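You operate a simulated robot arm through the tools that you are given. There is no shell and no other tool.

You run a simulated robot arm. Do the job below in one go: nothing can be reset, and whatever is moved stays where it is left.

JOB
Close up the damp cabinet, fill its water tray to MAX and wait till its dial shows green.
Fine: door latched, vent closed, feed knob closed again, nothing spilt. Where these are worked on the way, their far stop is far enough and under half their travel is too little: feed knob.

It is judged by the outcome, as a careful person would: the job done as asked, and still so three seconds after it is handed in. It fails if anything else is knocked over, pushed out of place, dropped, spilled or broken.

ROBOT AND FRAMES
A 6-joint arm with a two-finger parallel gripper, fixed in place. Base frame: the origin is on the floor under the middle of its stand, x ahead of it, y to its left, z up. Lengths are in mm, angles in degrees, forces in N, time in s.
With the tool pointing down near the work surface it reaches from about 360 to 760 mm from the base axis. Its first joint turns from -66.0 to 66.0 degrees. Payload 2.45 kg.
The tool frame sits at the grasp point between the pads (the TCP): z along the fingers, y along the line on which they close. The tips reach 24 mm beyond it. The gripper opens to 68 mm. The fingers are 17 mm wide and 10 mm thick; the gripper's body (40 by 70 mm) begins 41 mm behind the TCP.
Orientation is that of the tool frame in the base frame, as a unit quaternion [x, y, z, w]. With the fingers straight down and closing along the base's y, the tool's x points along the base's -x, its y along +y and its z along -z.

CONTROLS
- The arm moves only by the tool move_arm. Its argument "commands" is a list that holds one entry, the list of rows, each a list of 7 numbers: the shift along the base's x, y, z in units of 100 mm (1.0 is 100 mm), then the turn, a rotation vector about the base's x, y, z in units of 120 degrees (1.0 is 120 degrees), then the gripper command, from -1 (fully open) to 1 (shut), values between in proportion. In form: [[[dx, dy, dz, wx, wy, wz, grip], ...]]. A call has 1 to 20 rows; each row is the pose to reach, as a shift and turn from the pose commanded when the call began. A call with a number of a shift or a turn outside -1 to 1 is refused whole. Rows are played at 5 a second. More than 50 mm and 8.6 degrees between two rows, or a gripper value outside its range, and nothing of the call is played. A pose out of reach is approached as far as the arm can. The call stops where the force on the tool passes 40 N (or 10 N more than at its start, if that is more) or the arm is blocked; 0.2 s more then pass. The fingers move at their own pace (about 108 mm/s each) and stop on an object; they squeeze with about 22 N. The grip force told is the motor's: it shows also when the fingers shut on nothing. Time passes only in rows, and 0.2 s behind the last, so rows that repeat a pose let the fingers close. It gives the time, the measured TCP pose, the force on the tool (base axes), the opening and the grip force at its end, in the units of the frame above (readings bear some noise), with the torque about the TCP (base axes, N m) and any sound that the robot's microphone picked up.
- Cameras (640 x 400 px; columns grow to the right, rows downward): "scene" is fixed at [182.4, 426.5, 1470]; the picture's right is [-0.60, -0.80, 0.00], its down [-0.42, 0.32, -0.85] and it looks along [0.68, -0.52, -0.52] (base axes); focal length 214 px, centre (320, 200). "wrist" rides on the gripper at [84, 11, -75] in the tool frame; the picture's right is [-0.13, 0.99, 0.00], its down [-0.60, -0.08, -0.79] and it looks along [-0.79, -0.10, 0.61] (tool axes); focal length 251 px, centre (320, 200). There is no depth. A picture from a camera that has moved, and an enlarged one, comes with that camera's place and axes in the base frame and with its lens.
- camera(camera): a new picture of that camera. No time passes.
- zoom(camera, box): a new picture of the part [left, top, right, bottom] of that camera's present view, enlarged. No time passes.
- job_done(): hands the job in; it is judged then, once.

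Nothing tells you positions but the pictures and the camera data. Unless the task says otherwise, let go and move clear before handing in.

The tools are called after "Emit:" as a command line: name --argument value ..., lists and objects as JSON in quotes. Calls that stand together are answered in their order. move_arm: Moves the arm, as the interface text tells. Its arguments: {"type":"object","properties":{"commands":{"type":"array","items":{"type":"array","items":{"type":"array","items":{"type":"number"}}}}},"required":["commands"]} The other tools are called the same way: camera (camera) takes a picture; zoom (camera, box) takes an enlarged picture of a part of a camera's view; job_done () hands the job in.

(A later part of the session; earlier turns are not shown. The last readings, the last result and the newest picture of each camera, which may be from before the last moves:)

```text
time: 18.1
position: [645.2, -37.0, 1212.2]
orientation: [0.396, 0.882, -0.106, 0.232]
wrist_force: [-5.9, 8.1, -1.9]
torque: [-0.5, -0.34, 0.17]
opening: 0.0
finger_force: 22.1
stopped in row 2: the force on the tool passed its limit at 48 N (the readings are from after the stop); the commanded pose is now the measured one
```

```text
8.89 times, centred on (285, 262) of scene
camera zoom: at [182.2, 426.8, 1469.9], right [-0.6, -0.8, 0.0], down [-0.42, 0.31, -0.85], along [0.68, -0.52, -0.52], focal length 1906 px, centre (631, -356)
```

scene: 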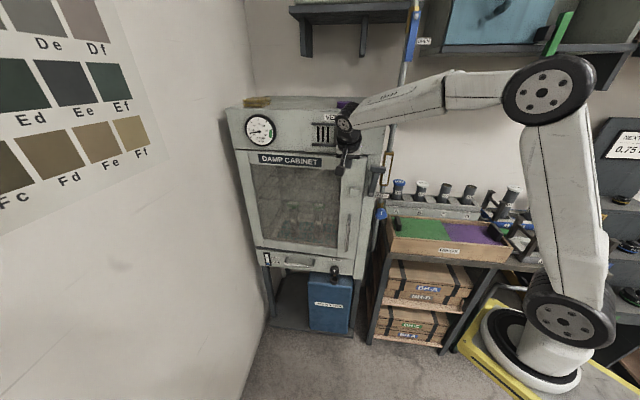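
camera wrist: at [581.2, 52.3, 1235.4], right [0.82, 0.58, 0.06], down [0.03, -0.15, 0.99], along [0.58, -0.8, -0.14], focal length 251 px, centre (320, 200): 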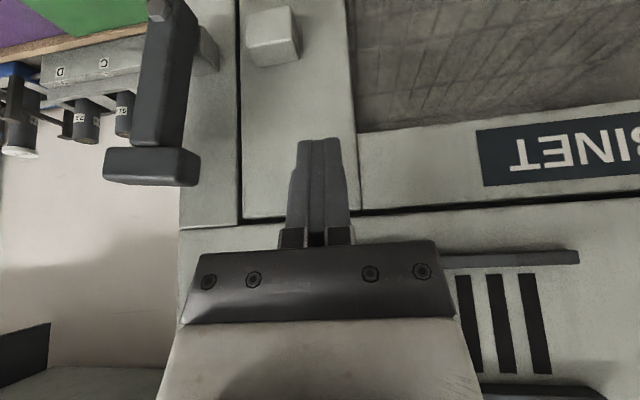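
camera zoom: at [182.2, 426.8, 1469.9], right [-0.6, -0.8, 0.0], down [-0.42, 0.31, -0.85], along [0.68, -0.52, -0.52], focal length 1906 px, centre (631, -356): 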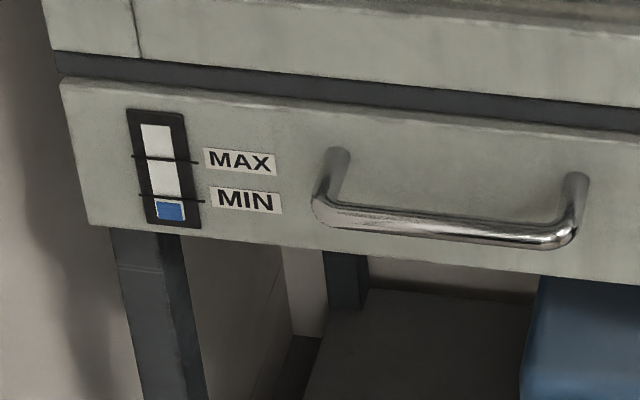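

The force reading after the stop suggests contact above the fingertips rather than at the tips, so I check how the gripper sits against the vent and door.

Emit:
zoom --camera "scene" --box '[310, 95, 370, 190]'

Emit:
zoom --camera "wrist" --box '[170, 120, 470, 330]'

Emit:
zoom --camera "scene" --box '[225, 95, 400, 290]'

```text
4.21 times, centred on (340, 142) of scene
camera zoom: at [182.2, 426.8, 1469.9], right [-0.6, -0.8, 0.0], down [-0.42, 0.31, -0.85], along [0.68, -0.52, -0.52], focal length 903 px, centre (236, 442)
```

zoom: 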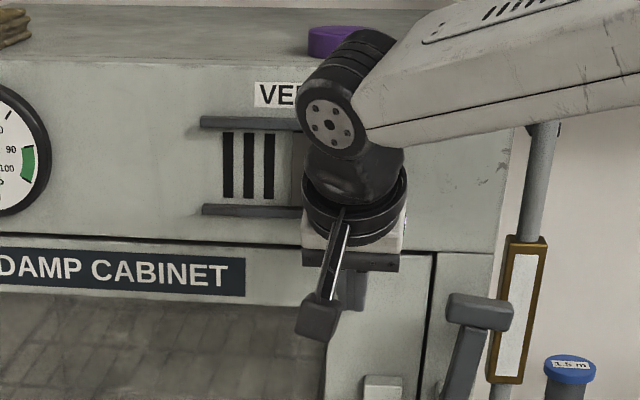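

```text
1.90 times, centred on (320, 225) of wrist
camera zoom: at [581.2, 52.3, 1235.4], right [0.82, 0.58, 0.06], down [0.03, -0.15, 0.99], along [0.58, -0.8, -0.14], focal length 479 px, centre (320, 152)
```

zoom: 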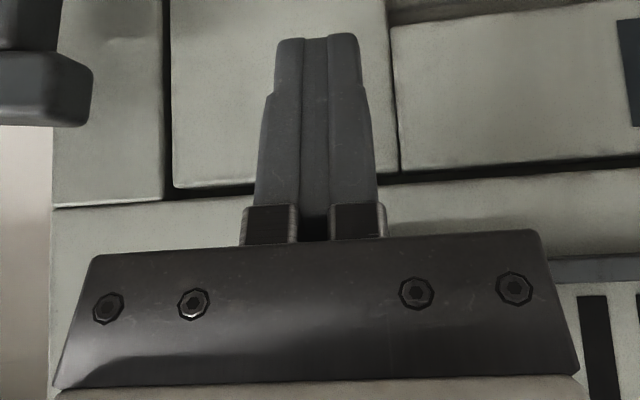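

```text
2.05 times, centred on (312, 192) of scene
camera zoom: at [182.2, 426.8, 1469.9], right [-0.6, -0.8, 0.0], down [-0.42, 0.31, -0.85], along [0.68, -0.52, -0.52], focal length 440 px, centre (335, 215)
```

zoom: 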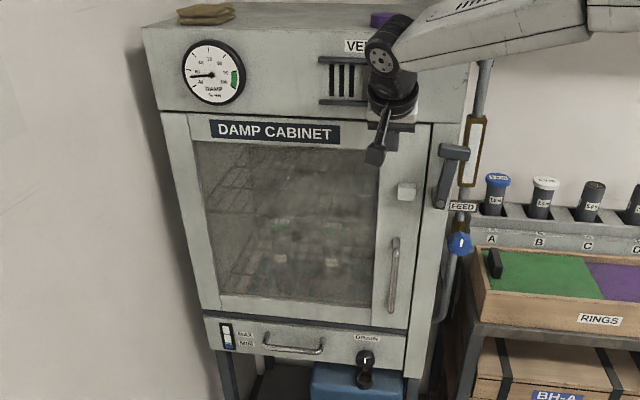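

The residual torque points to a contact about 58 mm above the TCP, next to the vent tab. I back straight out and inspect the vent and door before touching anything else.

Emit:
move_arm --commands '[[[-0.1, 0.115, 0, 0, 0, 0, 1], [-0.26, 0.3, 0, 0, 0, 0, 1], [-0.43, 0.49, 0, 0, 0, 0, 1], [-0.6, 0.68, 0, 0, 0, 0, 1], [-0.6, 0.68, 0, 0, 0, 0, 1]]]'

Emit:
camera --camera "wrist"

Emit:
zoom --camera "scene" --box '[225, 95, 400, 290]'

```text
time: 19.3
position: [587.6, 29.9, 1212.5]
orientation: [0.396, 0.882, -0.106, 0.233]
wrist_force: [0.1, 1.0, 0.8]
torque: [-0.02, -0.02, -0.01]
opening: 0.0
finger_force: 22.2
```

```text
taken
camera wrist: at [522.6, 119.8, 1236.3], right [0.82, 0.57, 0.06], down [0.03, -0.15, 0.99], along [0.58, -0.8, -0.14], focal length 251 px, centre (320, 200)
```

wrist: 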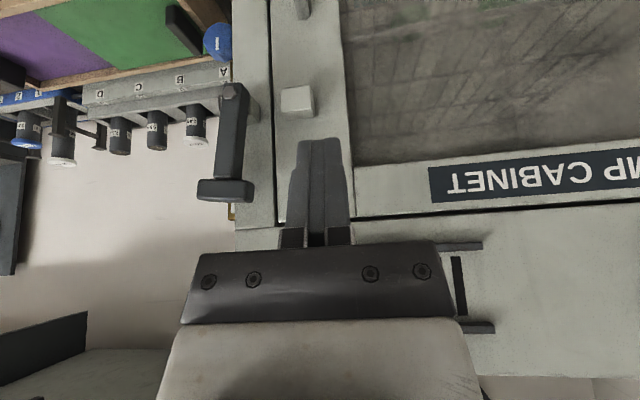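

```text
2.05 times, centred on (312, 192) of scene
camera zoom: at [182.4, 426.5, 1470.0], right [-0.6, -0.8, 0.0], down [-0.42, 0.32, -0.85], along [0.68, -0.52, -0.52], focal length 440 px, centre (335, 215)
```

zoom: 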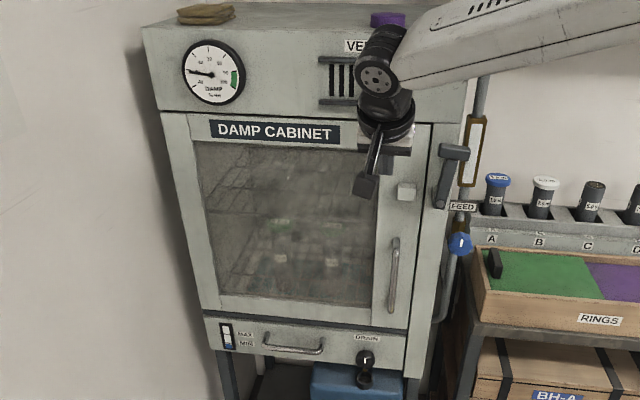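

The door stays closed and everything looks in place. I shift right along the cabinet front for a clear view of vent tab, lever and block.

Emit:
move_arm --commands '[[[-0.25, -0.22, 0.2, 0, 0, 0, 1], [-0.5, -0.44, 0.4, 0, 0, 0, 1], [-0.75, -0.65, 0.6, 0, 0, 0, 1], [-0.97, -0.85, 0.7, 0, 0, 0, 1], [-0.97, -0.85, 0.7, 0, 0, 0, 1]]]'

Emit:
camera --camera "wrist"

Emit:
zoom --camera "wrist" --box '[350, 40, 640, 260]'

Emit:
zoom --camera "scene" --box '[300, 100, 400, 210]'

```text
time: 20.5
position: [489.1, -54.5, 1283.0]
orientation: [0.395, 0.882, -0.106, 0.233]
wrist_force: [-0.2, 0.7, -0.2]
torque: [0.0, -0.01, 0.03]
opening: 0.1
finger_force: 21.7
```

```text
taken
camera wrist: at [424.8, 34.9, 1307.3], right [0.82, 0.57, 0.06], down [0.03, -0.15, 0.99], along [0.58, -0.8, -0.14], focal length 251 px, centre (320, 200)
```

wrist: 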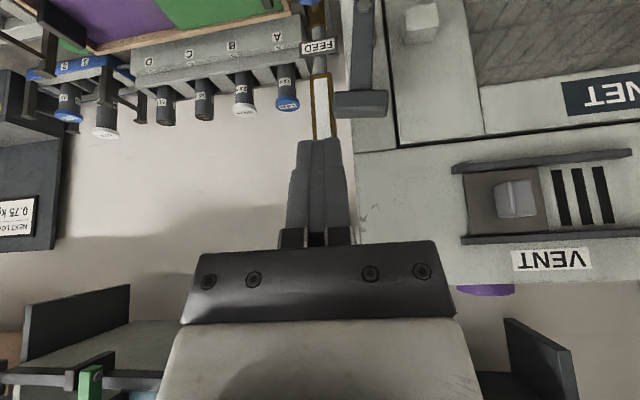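

```text
1.82 times, centred on (495, 150) of wrist
camera zoom: at [424.8, 34.9, 1307.3], right [0.82, 0.57, 0.06], down [0.03, -0.15, 0.99], along [0.58, -0.8, -0.14], focal length 457 px, centre (2, 291)
```

zoom: 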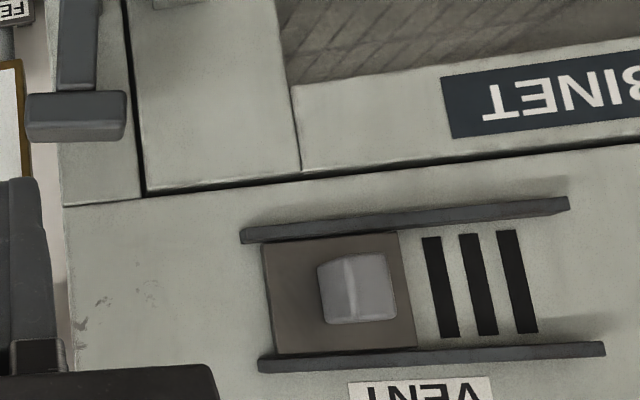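

```text
3.64 times, centred on (350, 155) of scene
camera zoom: at [182.4, 426.5, 1470.0], right [-0.6, -0.8, 0.0], down [-0.42, 0.32, -0.85], along [0.68, -0.52, -0.52], focal length 780 px, centre (211, 364)
```

zoom: 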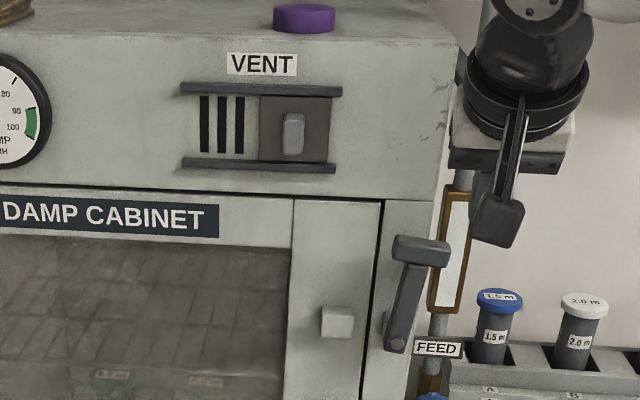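

The vent tab's front face is at about (673, -32, 1290), and the lever pivots near (e≈0, z≈1102) with its T-head at z≈1189. I now position the shut fingers just right of the T-head to push it over the door block.

Emit:
move_arm --commands '[[[0.15, -0.24, 0, 0, 0, 0, 1], [0.3, -0.48, 0, 0, 0, 0, 1], [0.45, -0.72, 0, 0, 0, 0, 1], [0.576, -0.922, 0, 0, 0, 0, 1], [0.576, -0.922, -0.4, 0, 0, 0, 1], [0.576, -0.922, -0.4, 0, 0, 0, 1]]]'

Emit:
camera --camera "wrist"

Emit:
zoom --camera "scene" --box '[330, 100, 430, 220]'

```text
time: 21.9
position: [546.6, -147.7, 1243.1]
orientation: [0.396, 0.882, -0.106, 0.233]
wrist_force: [-0.3, -0.1, -0.3]
torque: [-0.01, 0.01, 0.03]
opening: 0.0
finger_force: 21.8
```

```text
taken
camera wrist: at [482.5, -57.3, 1266.0], right [0.82, 0.57, 0.06], down [0.03, -0.15, 0.99], along [0.58, -0.8, -0.14], focal length 251 px, centre (320, 200)
```

wrist: 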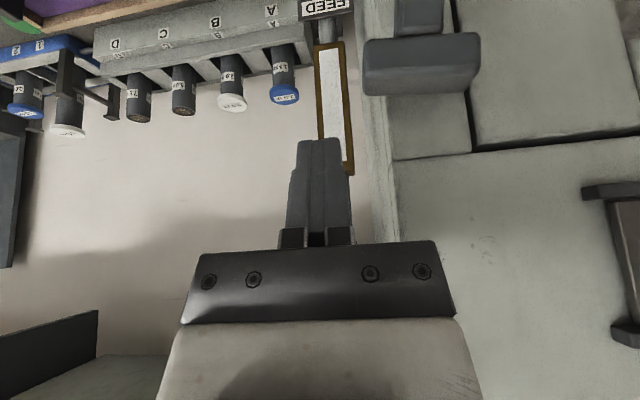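

```text
3.33 times, centred on (380, 160) of scene
camera zoom: at [182.4, 426.5, 1470.0], right [-0.6, -0.8, 0.0], down [-0.42, 0.32, -0.85], along [0.68, -0.52, -0.52], focal length 715 px, centre (120, 333)
```

zoom: 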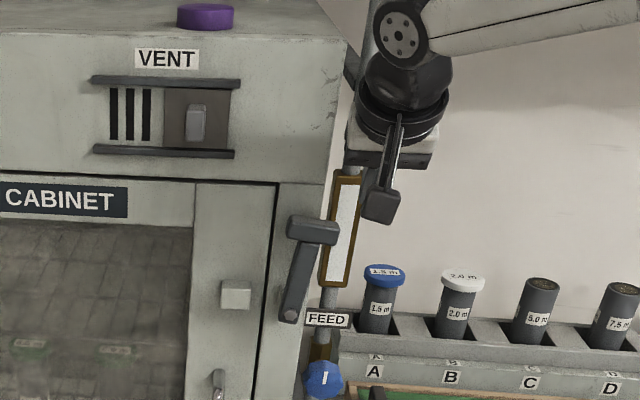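

The fingertips are beside the T-head with about a 14 mm gap. I lower to its height and start pushing the lever to the left.

Emit:
move_arm --commands '[[[0, 0, -0.21, 0, 0, 0, 1], [0, 0, -0.423, 0, 0, 0, 1], [0.08, 0.071, -0.423, 0, 0, 0, 1], [0.155, 0.137, -0.433, 0, 0, 0, 1], [0.231, 0.203, -0.433, 0, 0, 0, 1], [0.306, 0.269, -0.433, 0, 0, 0, 1], [0.396, 0.348, -0.413, 0, 0, 0, 1], [0.396, 0.348, -0.413, 0, 0, 0, 1]]]'

Emit:
camera --camera "wrist"

Emit:
zoom --camera "scene" --box '[330, 100, 430, 220]'

```text
time: 23.7
position: [588.8, -113.3, 1201.5]
orientation: [0.396, 0.882, -0.106, 0.232]
wrist_force: [0.0, -0.2, 0.4]
torque: [-0.01, -0.01, 0.04]
opening: 0.0
finger_force: 22.4
```

```text
taken
camera wrist: at [522.6, -22.9, 1224.5], right [0.82, 0.57, 0.06], down [0.03, -0.15, 0.99], along [0.58, -0.8, -0.14], focal length 251 px, centre (320, 200)
```

wrist: 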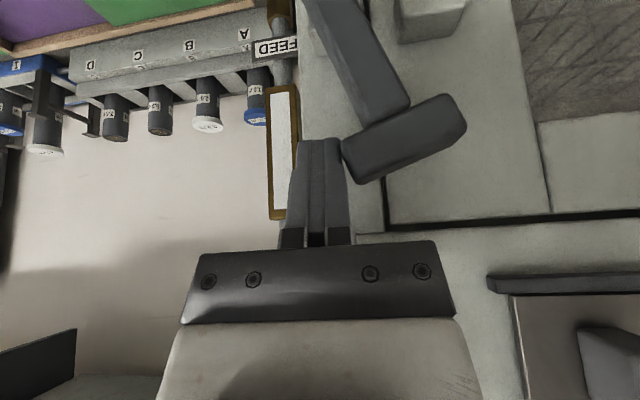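

```text
3.33 times, centred on (380, 160) of scene
camera zoom: at [182.4, 426.5, 1470.0], right [-0.6, -0.8, 0.0], down [-0.42, 0.32, -0.85], along [0.68, -0.52, -0.52], focal length 715 px, centre (120, 333)
```

zoom: 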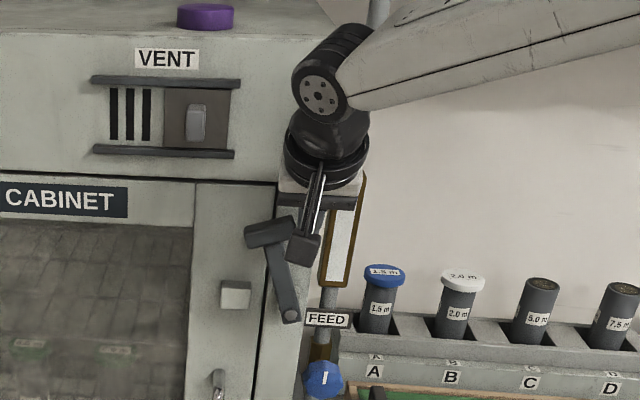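

The lever follows the push (about 22° so far). I continue the arc.

Emit:
move_arm --commands '[[[0.075, 0.066, 0, 0, 0, 0, 1], [0.165, 0.145, 0, 0, 0, 0, 1], [0.233, 0.205, -0.01, 0, 0, 0, 1], [0.3, 0.264, -0.04, 0, 0, 0, 1], [0.376, 0.33, -0.09, 0, 0, 0, 1], [0.443, 0.389, -0.16, 0, 0, 0, 1], [0.443, 0.389, -0.16, 0, 0, 0, 1]]]'

Emit:
camera --camera "wrist"

Emit:
zoom --camera "scene" --box '[310, 110, 410, 230]'

```text
time: 25.3
position: [631.4, -73.6, 1186.4]
orientation: [0.396, 0.882, -0.106, 0.232]
wrist_force: [-0.2, 0.5, 0.3]
torque: [0.03, 0.02, -0.01]
opening: 0.0
finger_force: 22.0
```

```text
taken
camera wrist: at [567.0, 16.8, 1209.1], right [0.82, 0.57, 0.06], down [0.03, -0.15, 0.99], along [0.58, -0.8, -0.14], focal length 251 px, centre (320, 200)
```

wrist: 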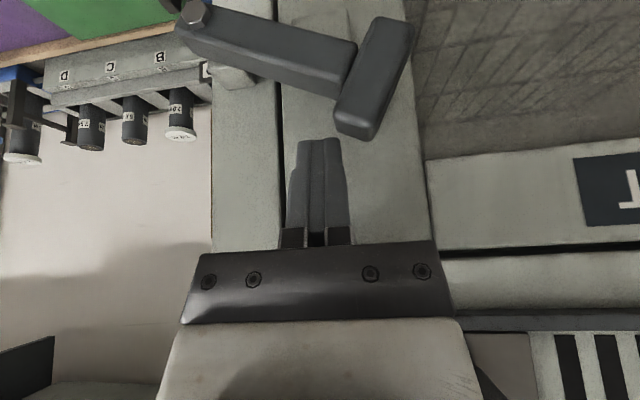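

```text
3.33 times, centred on (360, 170) of scene
camera zoom: at [182.4, 426.5, 1470.0], right [-0.6, -0.8, 0.0], down [-0.42, 0.32, -0.85], along [0.68, -0.52, -0.52], focal length 715 px, centre (187, 300)
```

zoom: 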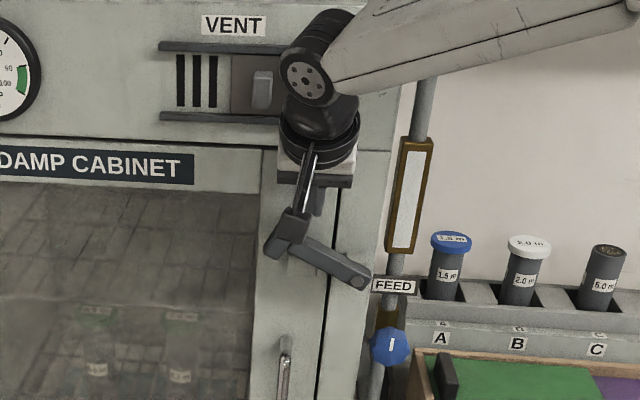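

The lever has swung down in front of the door block to about 70°. I press its head the rest of the way down to its stop.

Emit:
move_arm --commands '[[[0.06, 0.053, -0.08, 0, 0, 0, 1], [0.128, 0.112, -0.176, 0, 0, 0, 1], [0.18, 0.158, -0.256, 0, 0, 0, 1], [0.225, 0.198, -0.336, 0, 0, 0, 1], [0.255, 0.224, -0.396, 0, 0, 0, 1], [0.278, 0.244, -0.456, 0, 0, 0, 1], [0.278, 0.244, -0.456, 0, 0, 0, 1]]]'

Emit:
camera --camera "wrist"

Emit:
zoom --camera "scene" --box '[310, 110, 410, 230]'

```text
time: 26.7
position: [658.6, -52.9, 1148.4]
orientation: [0.397, 0.879, -0.105, 0.24]
wrist_force: [2.7, -1.5, 1.9]
torque: [-0.03, -0.07, 0.02]
opening: 0.0
finger_force: 21.6
stopped in row 6: the force on the tool passed its limit at 44 N (the readings are from after the stop); the commanded pose is now the measured one
```

```text
taken
camera wrist: at [594.7, 37.8, 1171.6], right [0.82, 0.57, 0.07], down [0.02, -0.15, 0.99], along [0.58, -0.81, -0.13], focal length 251 px, centre (320, 200)
```

wrist: 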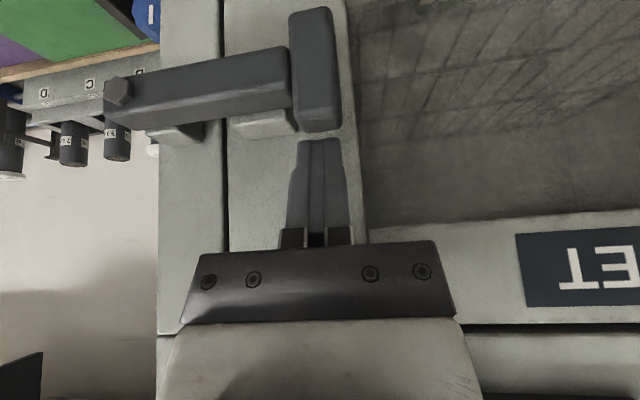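

```text
3.33 times, centred on (360, 170) of scene
camera zoom: at [182.5, 426.5, 1470.0], right [-0.6, -0.8, 0.0], down [-0.42, 0.32, -0.85], along [0.68, -0.52, -0.52], focal length 715 px, centre (187, 300)
```

zoom: 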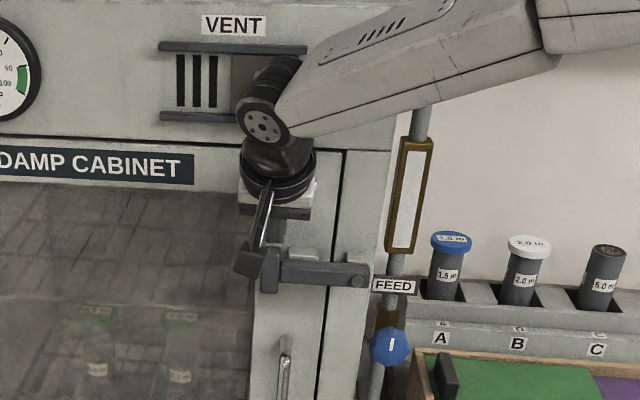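

The lever is now horizontal across the door block and hit its stop: the door is latched. I back out, add tilt to 45°, and rise toward the vent tab.

Emit:
move_arm --commands '[[[-0.13, 0.15, 0.05, 0, 0, 0, 1], [-0.3, 0.34, 0.2, 0, 0, 0, 1], [-0.45, 0.45, 0.45, -0.0313, -0.0275, 0, 1], [-0.55, 0.5, 0.75, -0.0626, -0.055, 0, 1], [-0.6, 0.5, 1.0, -0.0939, -0.0825, 0, 1], [-0.6, 0.5, 1.0, -0.0939, -0.0825, 0, 1]]]'

Emit:
camera --camera "wrist"

Emit:
zoom --camera "scene" --box '[225, 95, 400, 290]'

```text
time: 28.1
position: [600.3, -2.9, 1250.4]
orientation: [0.378, 0.842, -0.156, 0.352]
wrist_force: [0.4, -0.2, 0.9]
torque: [0.0, 0.0, 0.0]
opening: 0.1
finger_force: 22.2
```

```text
taken
camera wrist: at [534.2, 89.6, 1243.0], right [0.8, 0.59, 0.1], down [-0.15, 0.05, 0.99], along [0.58, -0.81, 0.13], focal length 251 px, centre (320, 200)
```

wrist: 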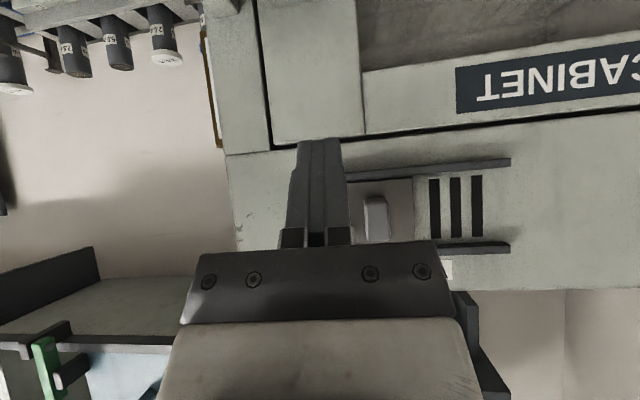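

```text
2.05 times, centred on (312, 192) of scene
camera zoom: at [182.4, 426.5, 1470.0], right [-0.6, -0.8, 0.0], down [-0.42, 0.32, -0.85], along [0.68, -0.52, -0.52], focal length 440 px, centre (335, 215)
```

zoom: 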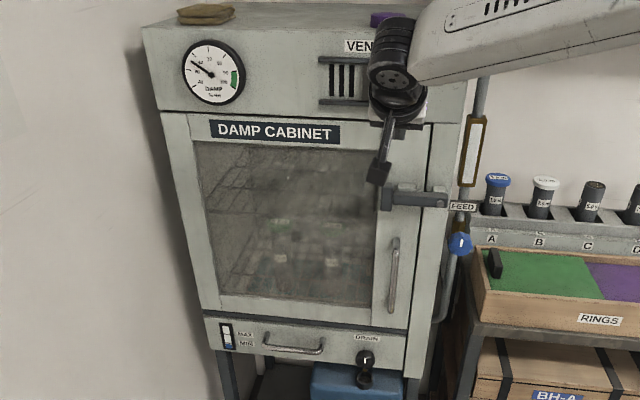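

The dial is already climbing and the lever stays across the block. Next I bring the fingertips in beside the vent tab's right face, between the rails.

Emit:
move_arm --commands '[[[0, 0, 0.3, 0, 0, 0, 1], [0.147, -0.182, 0.535, 0, 0, 0, 1], [0.25, -0.3, 0.535, 0, 0, 0, 1], [0.33, -0.39, 0.535, 0, 0, 0, 1], [0.33, -0.39, 0.535, 0, 0, 0, 1]]]'

Emit:
camera --camera "wrist"

Emit:
zoom --camera "scene" --box '[300, 95, 380, 165]'

```text
time: 29.3
position: [631.9, -43.4, 1302.4]
orientation: [0.379, 0.841, -0.157, 0.352]
wrist_force: [0.3, -1.0, -0.9]
torque: [-0.01, 0.02, 0.02]
opening: 0.1
finger_force: 22.4
```

```text
taken
camera wrist: at [566.3, 49.3, 1295.5], right [0.8, 0.59, 0.09], down [-0.15, 0.05, 0.99], along [0.58, -0.81, 0.13], focal length 251 px, centre (320, 200)
```

wrist: 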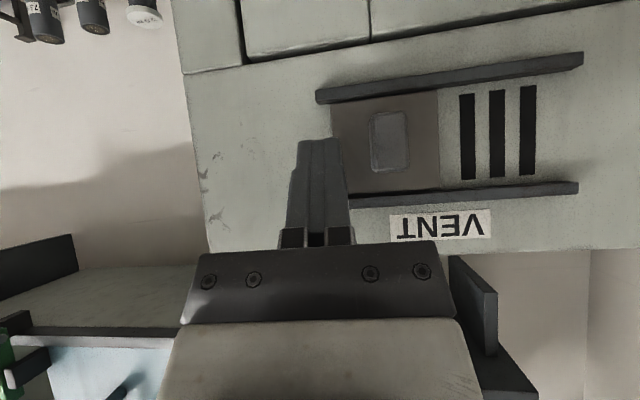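

```text
5.71 times, centred on (340, 130) of scene
camera zoom: at [182.4, 426.5, 1470.0], right [-0.6, -0.8, 0.0], down [-0.42, 0.32, -0.85], along [0.68, -0.52, -0.52], focal length 1226 px, centre (206, 600)
```

zoom: 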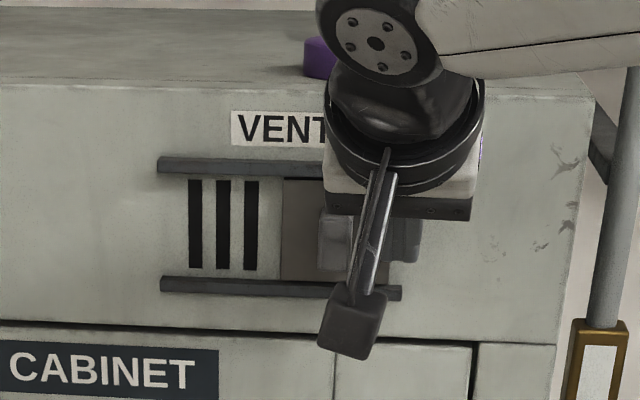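

The tip is level with the tab's front face with a 15 mm side gap. I ease in 13 mm deeper, then push the tab left toward the slots.

Emit:
move_arm --commands '[[[0.043, -0.049, 0, 0, 0, 0, 1], [0.086, -0.098, 0, 0, 0, 0, 1], [0.161, -0.032, 0, 0, 0, 0, 1], [0.251, 0.047, 0, 0, 0, 0, 1], [0.341, 0.126, 0, 0, 0, 0, 1], [0.431, 0.206, 0, 0, 0, 0, 1], [0.522, 0.285, 0, 0, 0, 0, 1], [0.612, 0.364, 0, 0, 0, 0, 1], [0.612, 0.364, 0, 0, 0, 0, 1]]]'

Emit:
camera --camera "wrist"

Emit:
zoom --camera "scene" --box '[300, 95, 380, 165]'

```text
time: 31.3
position: [693.5, -5.3, 1304.9]
orientation: [0.379, 0.841, -0.156, 0.352]
wrist_force: [-0.8, -0.4, -0.7]
torque: [0.0, -0.01, 0.02]
opening: 0.1
finger_force: 22.3
```

```text
taken
camera wrist: at [627.3, 86.9, 1297.2], right [0.8, 0.59, 0.1], down [-0.15, 0.05, 0.99], along [0.58, -0.81, 0.13], focal length 251 px, centre (320, 200)
```

wrist: 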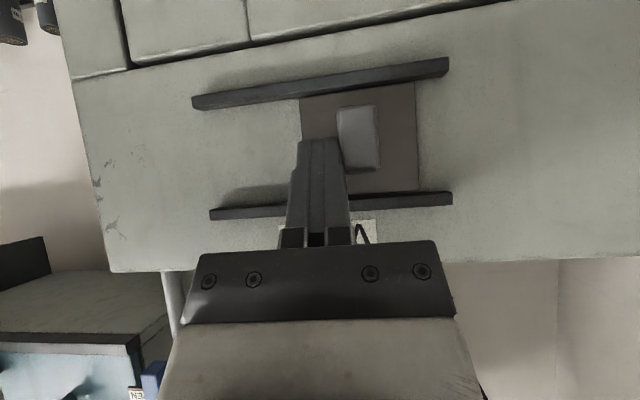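

```text
5.71 times, centred on (340, 130) of scene
camera zoom: at [182.4, 426.5, 1470.0], right [-0.6, -0.8, 0.0], down [-0.42, 0.32, -0.85], along [0.68, -0.52, -0.52], focal length 1226 px, centre (206, 600)
```

zoom: 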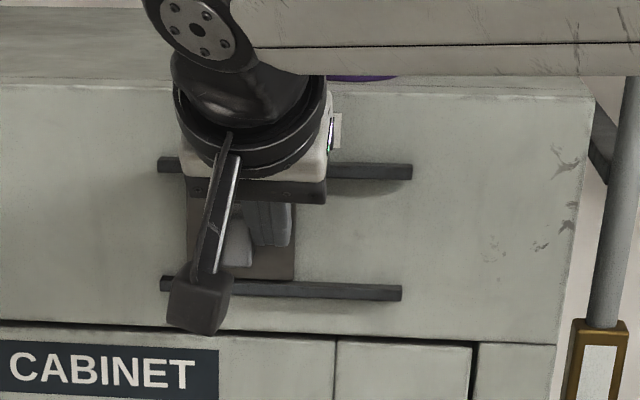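

The vent plate now covers the slots; I push on to its far stop.

Emit:
move_arm --commands '[[[0.075, 0.066, 0, 0, 0, 0, 1], [0.12, 0.106, 0, 0, 0, 0, 1], [0.165, 0.145, 0, 0, 0, 0, 1], [0.21, 0.185, 0, 0, 0, 0, 1], [0.255, 0.224, 0, 0, 0, 0, 1]]]'

Emit:
camera --camera "wrist"

```text
time: 31.8
position: [698.7, -0.7, 1304.3]
orientation: [0.385, 0.84, -0.163, 0.346]
wrist_force: [-18.4, -1.0, 2.4]
torque: [0.03, 0.09, 0.09]
opening: 0.0
finger_force: 21.9
stopped in row 2: the force on the tool passed its limit at 47 N (the readings are from after the stop); the commanded pose is now the measured one
```

```text
taken
camera wrist: at [633.7, 91.8, 1297.7], right [0.81, 0.58, 0.08], down [-0.14, 0.06, 0.99], along [0.57, -0.81, 0.13], focal length 251 px, centre (320, 200)
```

wrist: 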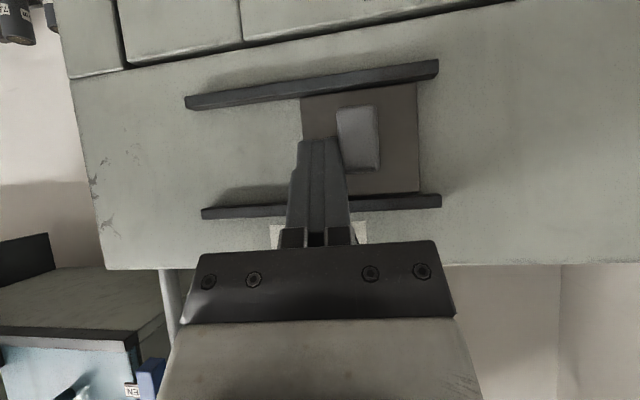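

The vent reached its far stop. I back off to the side and outward, then verify by the scene camera.

Emit:
move_arm --commands '[[[-0.06, -0.053, 0, 0, 0, 0, 1], [-0.19, 0.097, 0, 0, 0, 0, 1], [-0.39, 0.32, 0, 0, 0, 0, 1], [-0.7, 0.5, 0, 0, 0, 0, 1], [-1.0, 0.3, 0, 0, 0, 0, 1], [-1.0, 0.3, 0, 0, 0, 0, 1]]]'

Emit:
zoom --camera "scene" --box '[225, 95, 400, 290]'

Emit:
camera --camera "wrist"

```text
time: 33.2
position: [600.2, 29.3, 1304.3]
orientation: [0.384, 0.84, -0.163, 0.348]
wrist_force: [0.3, 0.5, -0.3]
torque: [-0.03, -0.01, -0.01]
opening: 0.0
finger_force: 22.8
```

```text
2.05 times, centred on (312, 192) of scene
camera zoom: at [182.4, 426.5, 1470.0], right [-0.6, -0.8, 0.0], down [-0.42, 0.32, -0.85], along [0.68, -0.52, -0.52], focal length 440 px, centre (335, 215)
```

zoom: 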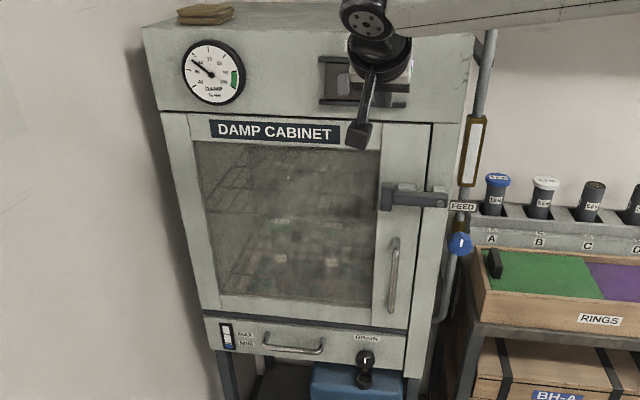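

```text
taken
camera wrist: at [534.7, 121.6, 1297.0], right [0.81, 0.58, 0.08], down [-0.14, 0.06, 0.99], along [0.57, -0.81, 0.13], focal length 251 px, centre (320, 200)
```

wrist: 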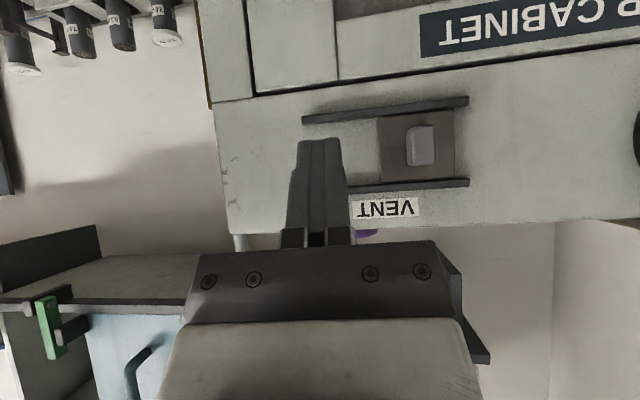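

The vent is fully closed and the door latched. Now for the feed knob: I'll turn the fingers horizontal (pointing into the cabinet direction) while moving down in front of it.

Emit:
move_arm --commands '[[[-0.1, -0.04, -0.15, -0.047, -0.041, 0, 0], [-0.2, -0.08, -0.3, -0.094, -0.0825, 0, -1], [-0.3, -0.12, -0.45, -0.141, -0.124, 0, -1], [-0.4, -0.16, -0.6, -0.188, -0.165, 0, -1], [-0.5, -0.2, -0.8, -0.235, -0.206, 0, -1], [-0.58, -0.25, -1.0, -0.2816, -0.2475, 0, -1], [-0.58, -0.25, -1.0, -0.2816, -0.2475, 0, -1]]]'

Emit:
camera --camera "scene"

```text
time: 34.8
position: [542.6, 4.9, 1203.2]
orientation: [0.295, 0.642, -0.295, 0.643]
wrist_force: [-0.3, 0.3, -0.9]
torque: [-0.01, -0.03, 0.03]
opening: 68.0
finger_force: 0.1
```

```text
taken
```

scene: 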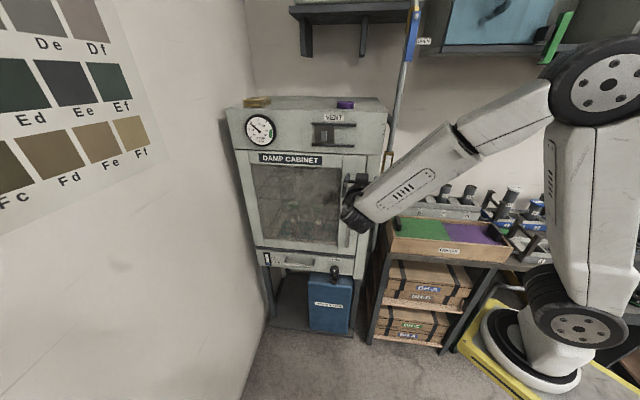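

The horizontal pose is reachable. Now I roll the gripper 90° so the fingers close vertically, with the camera swinging to the right side, while descending toward the knob.

Emit:
move_arm --commands '[[[-0.05, -0.07, -0.09, -0.0445, 0.0517, 0, -1], [-0.1, -0.14, -0.18, -0.089, 0.1034, 0, -1], [-0.16, -0.21, -0.27, -0.1334, 0.155, 0, -1], [-0.21, -0.28, -0.36, -0.1778, 0.2067, 0, -1], [-0.26, -0.35, -0.45, -0.2223, 0.2584, 0, -1], [-0.32, -0.42, -0.54, -0.2667, 0.3101, 0, -1], [-0.37, -0.49, -0.63, -0.3112, 0.3618, 0, -1], [-0.42, -0.56, -0.72, -0.3556, 0.4135, 0, -1], [-0.48, -0.63, -0.82, -0.4, 0.4651, 0, -1], [-0.53, -0.7, -0.91, -0.4445, 0.5168, 0, -1], [-0.58, -0.78, -1.0, -0.489, 0.5685, 0, -1], [-0.58, -0.78, -1.0, -0.489, 0.5685, 0, -1]]]'

Emit:
camera --camera "scene"

Emit:
camera --camera "wrist"

```text
time: 37.4
position: [484.1, -75.6, 1103.7]
orientation: [0.247, -0.663, 0.663, -0.246]
wrist_force: [0.1, -0.9, 0.2]
torque: [-0.01, 0.04, -0.01]
opening: 68.2
finger_force: 0.0
```

```text
taken
```

scene: 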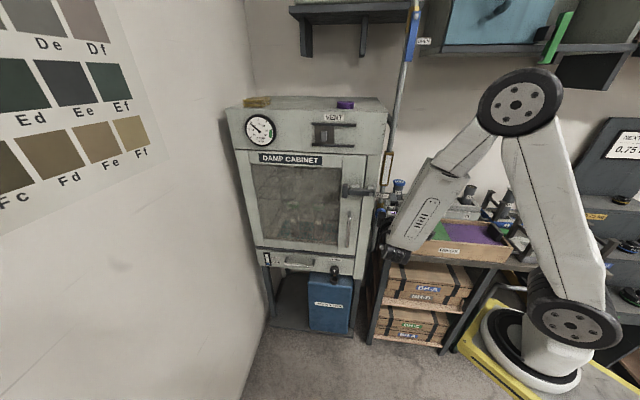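

```text
taken
camera wrist: at [371.9, -72.3, 1092.7], right [0.1, 0.08, -0.99], down [-0.06, 1.0, 0.08], along [0.99, 0.05, 0.1], focal length 251 px, centre (320, 200)
```

wrist: 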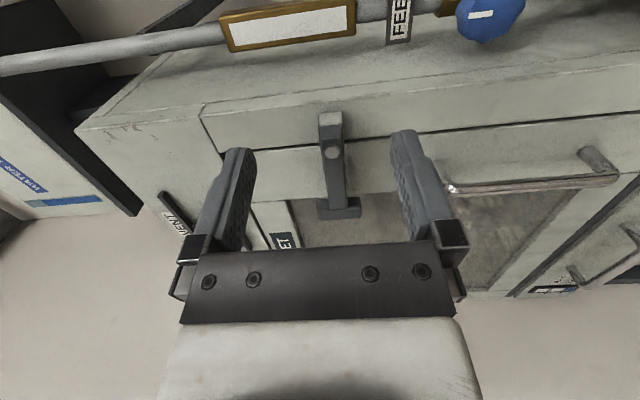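

The roll worked; the wrist camera now sees the knob, pipe and lever from the right side. I zoom on the knob for a precise fix.

Emit:
zoom --camera "wrist" --box '[340, 0, 560, 120]'

Emit:
zoom --camera "scene" --box '[340, 150, 420, 290]'

Emit:
zoom --camera "scene" --box '[235, 100, 290, 140]'

Emit:
zoom --camera "scene" --box '[250, 245, 300, 280]'

```text
2.91 times, centred on (450, 60) of wrist
camera zoom: at [371.9, -72.3, 1092.7], right [0.1, 0.08, -0.99], down [-0.06, 1.0, 0.08], along [0.99, 0.05, 0.1], focal length 731 px, centre (-58, 607)
```

zoom: 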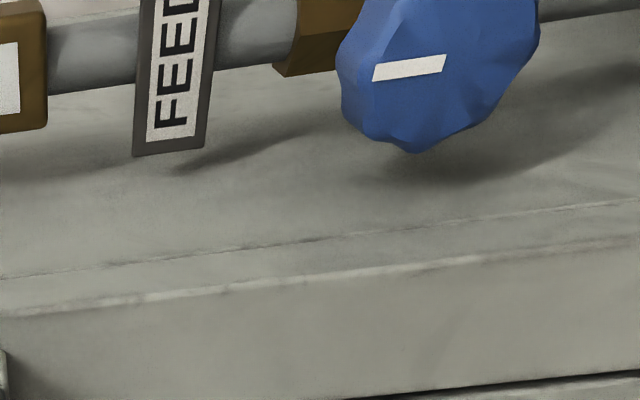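

```text
2.86 times, centred on (380, 220) of scene
camera zoom: at [182.4, 426.5, 1470.0], right [-0.6, -0.8, 0.0], down [-0.42, 0.32, -0.85], along [0.68, -0.52, -0.52], focal length 613 px, centre (149, 143)
```

zoom: 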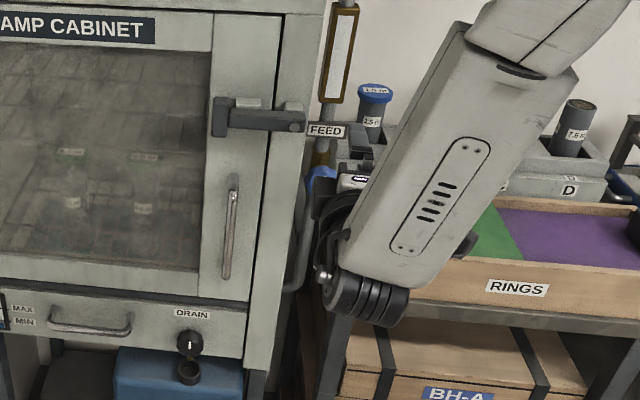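

```text
10.00 times, centred on (262, 120) of scene
camera zoom: at [182.4, 426.5, 1470.0], right [-0.6, -0.8, 0.0], down [-0.42, 0.32, -0.85], along [0.68, -0.52, -0.52], focal length 2145 px, centre (895, 1000)
```

zoom: 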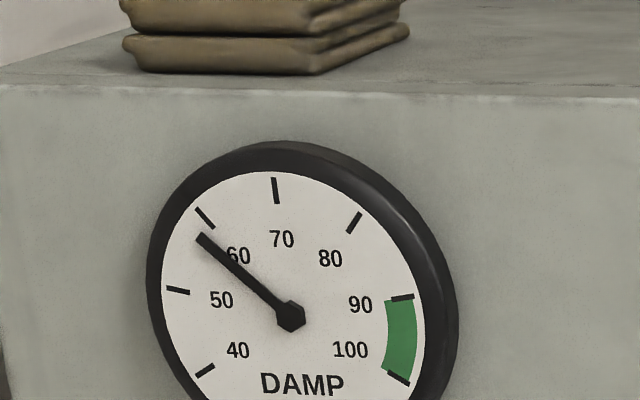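

```text
11.43 times, centred on (275, 262) of scene
camera zoom: at [182.4, 426.5, 1470.0], right [-0.6, -0.8, 0.0], down [-0.42, 0.32, -0.85], along [0.68, -0.52, -0.52], focal length 2451 px, centre (834, -514)
```

zoom: 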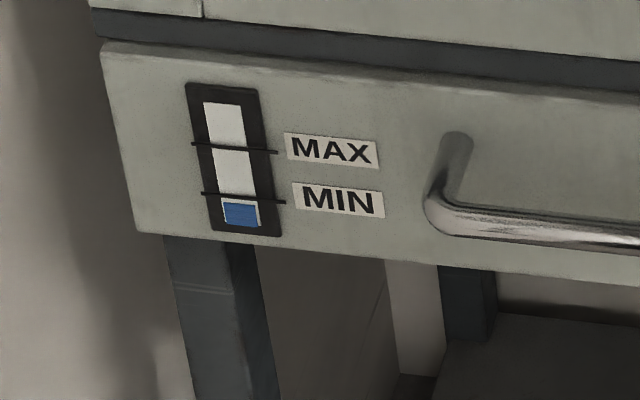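

Refined: the knob face is at about (598, -200, 973) and only ~10 mm clear of the cabinet's side wall, so I'll grip it top and bottom with the fingers rolled -30°, leaving room for a turn. The dial reads about 59 and the gauge is still below MIN. Moving to a pre-grasp point.

Emit:
move_arm --commands '[[[0, 0, -0.25, 0.041, -0.0474, 0, -0.7], [0, 0, -0.5, 0.082, -0.0948, 0, -0.7], [0, 0, -0.75, 0.1226, -0.1421, 0, -0.7], [0, 0, -1.0, 0.1635, -0.1895, 0, -0.7], [0, 0, -1.0, 0.1635, -0.1895, 0, -0.7]]]'

Emit:
move_arm --commands '[[[0.2, -0.2, -0.15, 0, 0, 0, -0.7], [0.4, -0.42, -0.3, 0, 0, 0, -0.7], [0.44, -0.46, -0.3, 0, 0, 0, -0.7], [0.44, -0.46, -0.3, 0, 0, 0, -0.7]]]'

Emit:
camera --camera "wrist"

Emit:
camera --camera "scene"

```text
time: 38.6
position: [484.2, -73.9, 1003.6]
orientation: [-0.065, 0.704, -0.576, 0.41]
wrist_force: [-0.8, 0.1, 0.5]
torque: [0.01, 0.04, 0.01]
opening: 57.9
finger_force: 0.0
```

```text
time: 39.6
position: [527.0, -117.8, 973.8]
orientation: [-0.066, 0.704, -0.577, 0.41]
wrist_force: [-0.2, -0.4, 0.2]
torque: [0.0, 0.01, 0.01]
opening: 57.8
finger_force: 0.0
```

```text
taken
camera wrist: at [428.2, -105.6, 921.6], right [0.46, 0.4, -0.79], down [-0.15, 0.92, 0.37], along [0.87, -0.05, 0.48], focal length 251 px, centre (320, 200)
```

wrist: 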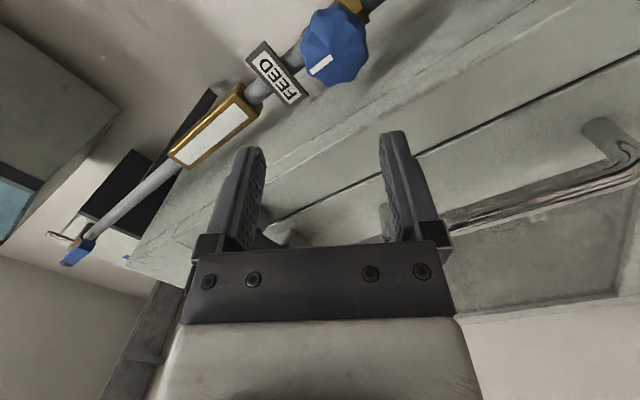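

```text
taken
```

scene: 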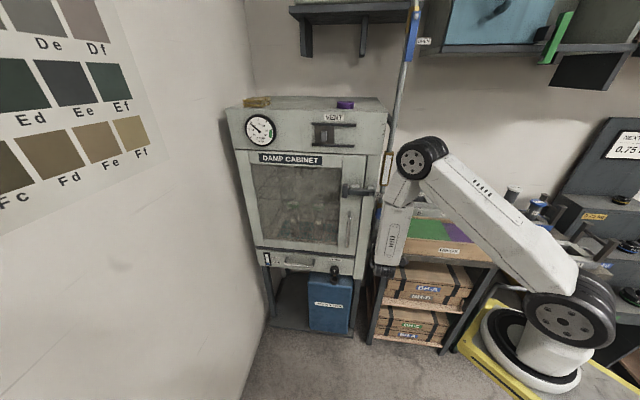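

The knob lines up straight ahead of the fingers, about 109 mm in. I advance 80 mm and check alignment before gripping.

Emit:
move_arm --commands '[[[0.12, -0.155, 0, 0, 0, 0, -0.7], [0.25, -0.306, 0, 0, 0, 0, -0.7], [0.38, -0.458, 0, 0, 0, 0, -0.7], [0.515, -0.612, 0, 0, 0, 0, -0.7], [0.515, -0.612, 0, 0, 0, 0, -0.7]]]'

Emit:
camera --camera "wrist"

Emit:
zoom --camera "scene" --box '[340, 150, 440, 290]'

```text
time: 40.8
position: [579.1, -181.4, 973.4]
orientation: [-0.065, 0.704, -0.576, 0.41]
wrist_force: [0.4, 0.3, -0.2]
torque: [-0.01, 0.01, 0.01]
opening: 57.8
finger_force: 0.1
```

```text
taken
camera wrist: at [480.3, -169.0, 922.1], right [0.46, 0.4, -0.79], down [-0.15, 0.92, 0.37], along [0.87, -0.05, 0.48], focal length 251 px, centre (320, 200)
```

wrist: 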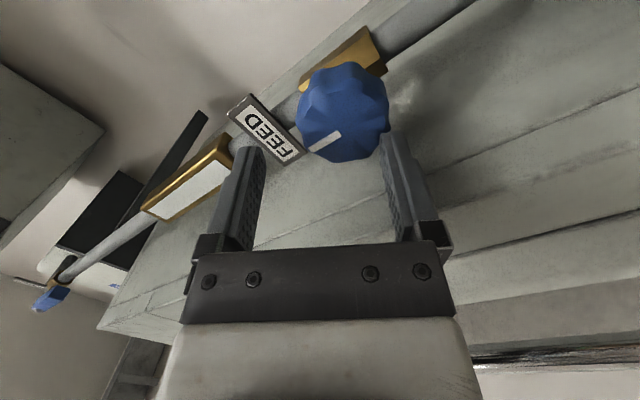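

```text
2.86 times, centred on (390, 220) of scene
camera zoom: at [182.4, 426.5, 1470.0], right [-0.6, -0.8, 0.0], down [-0.42, 0.32, -0.85], along [0.68, -0.52, -0.52], focal length 613 px, centre (120, 143)
```

zoom: 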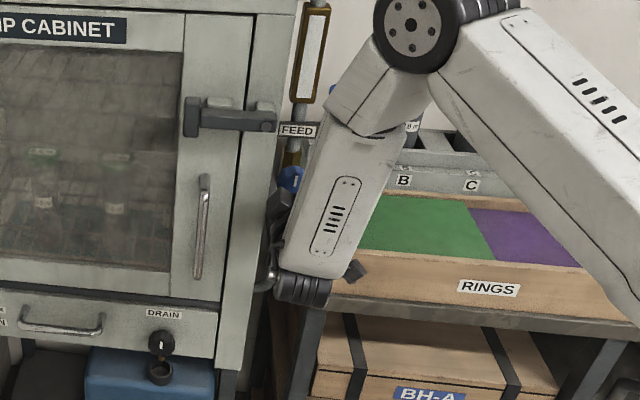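

The mark turns out to be a pointer in the knob's upper half, so the knob's axis sits about 9 mm lower (z ≈ 964). I correct for that, then move in and close on the knob.

Emit:
move_arm --commands '[[[0.023, 0.02, -0.094, 0, 0, 0, -0.7], [0.023, 0.02, -0.094, 0, 0, 0, -0.7]]]'

Emit:
camera --camera "wrist"

Emit:
zoom --camera "wrist" --box '[220, 30, 460, 200]'

```text
time: 41.4
position: [580.6, -179.3, 962.7]
orientation: [-0.065, 0.704, -0.577, 0.409]
wrist_force: [-0.3, -0.4, 0.9]
torque: [0.0, 0.0, 0.02]
opening: 57.6
finger_force: 0.1
```

```text
taken
camera wrist: at [482.1, -165.5, 912.4], right [0.46, 0.4, -0.79], down [-0.15, 0.92, 0.37], along [0.87, -0.05, 0.48], focal length 251 px, centre (320, 200)
```

wrist: 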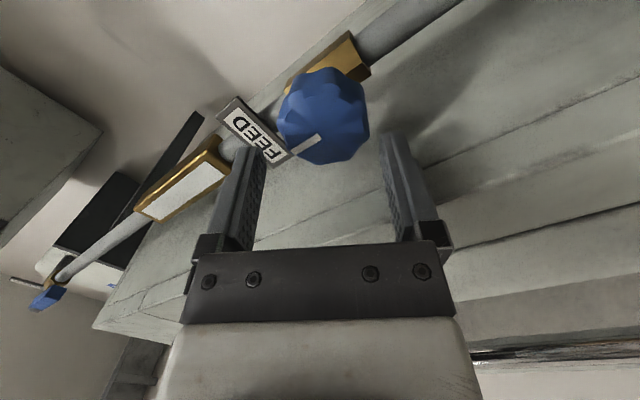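

```text
2.35 times, centred on (340, 115) of wrist
camera zoom: at [482.1, -165.5, 912.4], right [0.46, 0.4, -0.79], down [-0.15, 0.92, 0.37], along [0.87, -0.05, 0.48], focal length 592 px, centre (273, 400)
```

zoom: 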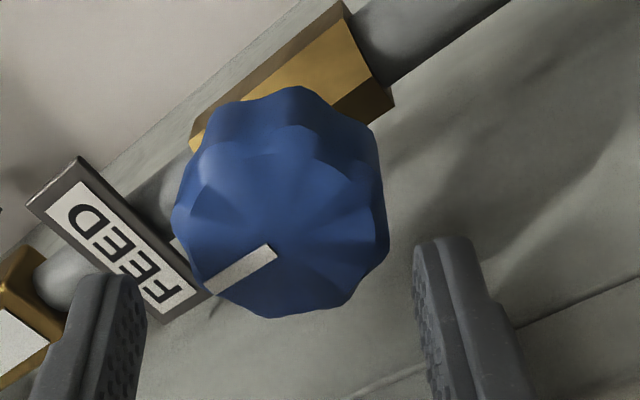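

Knob axis estimated at e ≈ -57, z ≈ 963, about 50 mm across; the FEED plate lies behind the finger depth. I open slightly wider, advance 17 mm, and close.

Emit:
move_arm --commands '[[[0, 0, 0, 0, 0, 0, -0.88], [0.05, -0.065, 0, 0, 0, 0, -0.88], [0.105, -0.135, 0, 0, 0, 0, -0.88], [0.105, -0.135, 0, 0, 0, 0, -0.88]]]'

Emit:
zoom --camera "wrist" --box '[220, 30, 460, 200]'

```text
time: 42.4
position: [592.1, -192.6, 965.0]
orientation: [-0.066, 0.705, -0.576, 0.41]
wrist_force: [0.5, 0.3, -0.4]
torque: [0.0, 0.02, -0.03]
opening: 63.9
finger_force: 0.0
```

```text
2.35 times, centred on (340, 115) of wrist
camera zoom: at [492.6, -179.8, 912.7], right [0.46, 0.4, -0.79], down [-0.15, 0.92, 0.37], along [0.87, -0.05, 0.48], focal length 592 px, centre (273, 400)
```

zoom: 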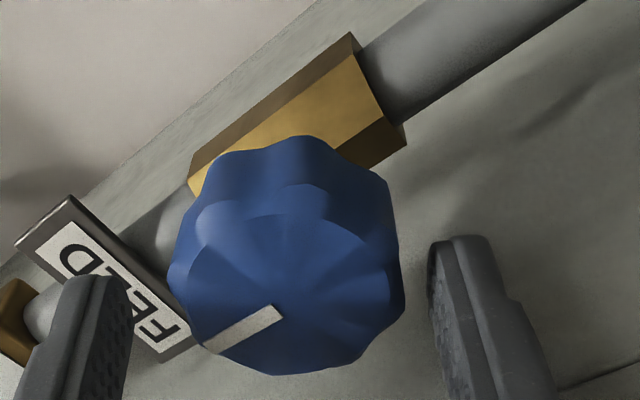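

The fingers straddle the knob evenly and overlap its depth. Closing now.

Emit:
move_arm --commands '[[[0, 0, 0, 0, 0, 0, 0], [0, 0, 0, 0, 0, 0, 1], [0, 0, 0, 0, 0, 0, 1], [0, 0, 0, 0, 0, 0, 1]]]'

Emit:
zoom --camera "wrist" --box '[220, 30, 460, 200]'

```text
time: 43.4
position: [593.0, -191.7, 963.6]
orientation: [-0.068, 0.707, -0.573, 0.409]
wrist_force: [15.1, 8.5, -29.4]
torque: [0.24, 0.04, 1.36]
opening: 47.1
finger_force: 45.2
```

```text
2.35 times, centred on (340, 115) of wrist
camera zoom: at [492.9, -178.5, 910.9], right [0.45, 0.4, -0.79], down [-0.15, 0.91, 0.38], along [0.88, -0.05, 0.47], focal length 592 px, centre (273, 400)
```

zoom: 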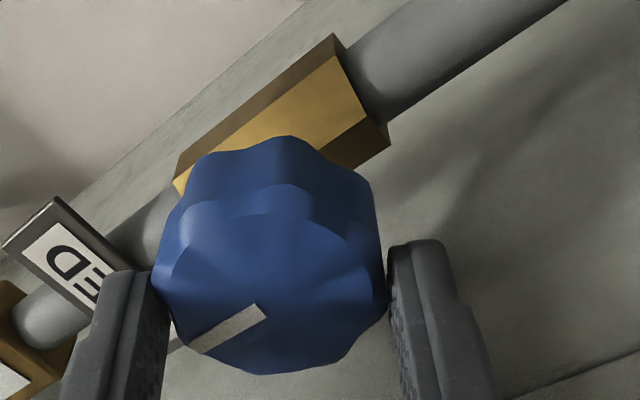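

Gripped (47 mm). The side load shows the grip centre is ~2 mm off, so I shift to relieve it and then try a small counter-clockwise turn.

Emit:
move_arm --commands '[[[0.007, 0.006, -0.0165, 0, 0, 0, 1], [0.007, 0.006, -0.0165, 0, 0, 0, 1], [0.007, 0.006, -0.0165, 0, 0, 0, 1]]]'

Emit:
move_arm --commands '[[[0, 0, 0, -0.0218, 0.0252, 0, 1], [0, 0, 0, -0.0435, 0.0505, 0, 1], [0, 0, 0, -0.0653, 0.0757, 0, 1], [0, 0, 0, -0.0871, 0.1009, 0, 1], [0, 0, 0, -0.0871, 0.1009, 0, 1]]]'

Emit:
zoom --camera "wrist" --box '[220, 30, 460, 200]'

Emit:
zoom --camera "scene" --box '[250, 245, 300, 280]'

```text
time: 44.2
position: [593.5, -192.0, 962.0]
orientation: [-0.066, 0.706, -0.575, 0.408]
wrist_force: [6.9, 10.2, -16.4]
torque: [0.8, 0.72, 0.83]
opening: 47.1
finger_force: 44.9
```

```text
time: 45.4
position: [592.2, -190.5, 960.8]
orientation: [-0.165, 0.69, -0.625, 0.324]
wrist_force: [13.3, 3.3, -23.8]
torque: [0.52, 0.34, 0.86]
opening: 47.1
finger_force: 44.7
```

```text
2.35 times, centred on (340, 115) of wrist
camera zoom: at [484.8, -185.7, 930.3], right [0.27, 0.24, -0.93], down [-0.09, 0.97, 0.23], along [0.96, 0.02, 0.29], focal length 592 px, centre (273, 400)
```

zoom: 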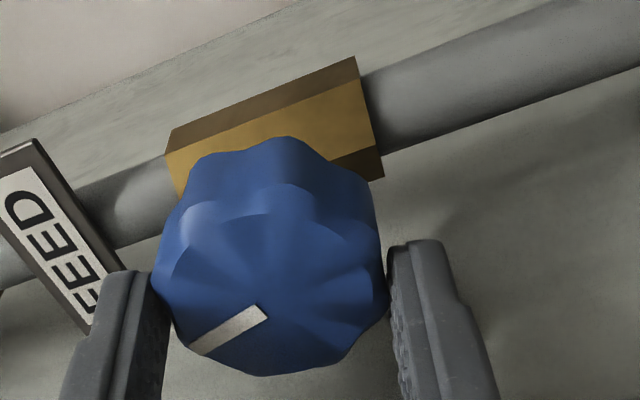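

```text
11.43 times, centred on (275, 262) of scene
camera zoom: at [183.3, 426.4, 1469.9], right [-0.6, -0.8, 0.0], down [-0.42, 0.32, -0.85], along [0.68, -0.52, -0.52], focal length 2451 px, centre (834, -514)
```

zoom: 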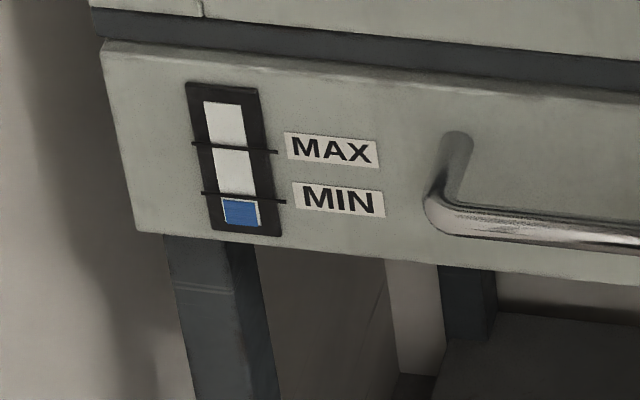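

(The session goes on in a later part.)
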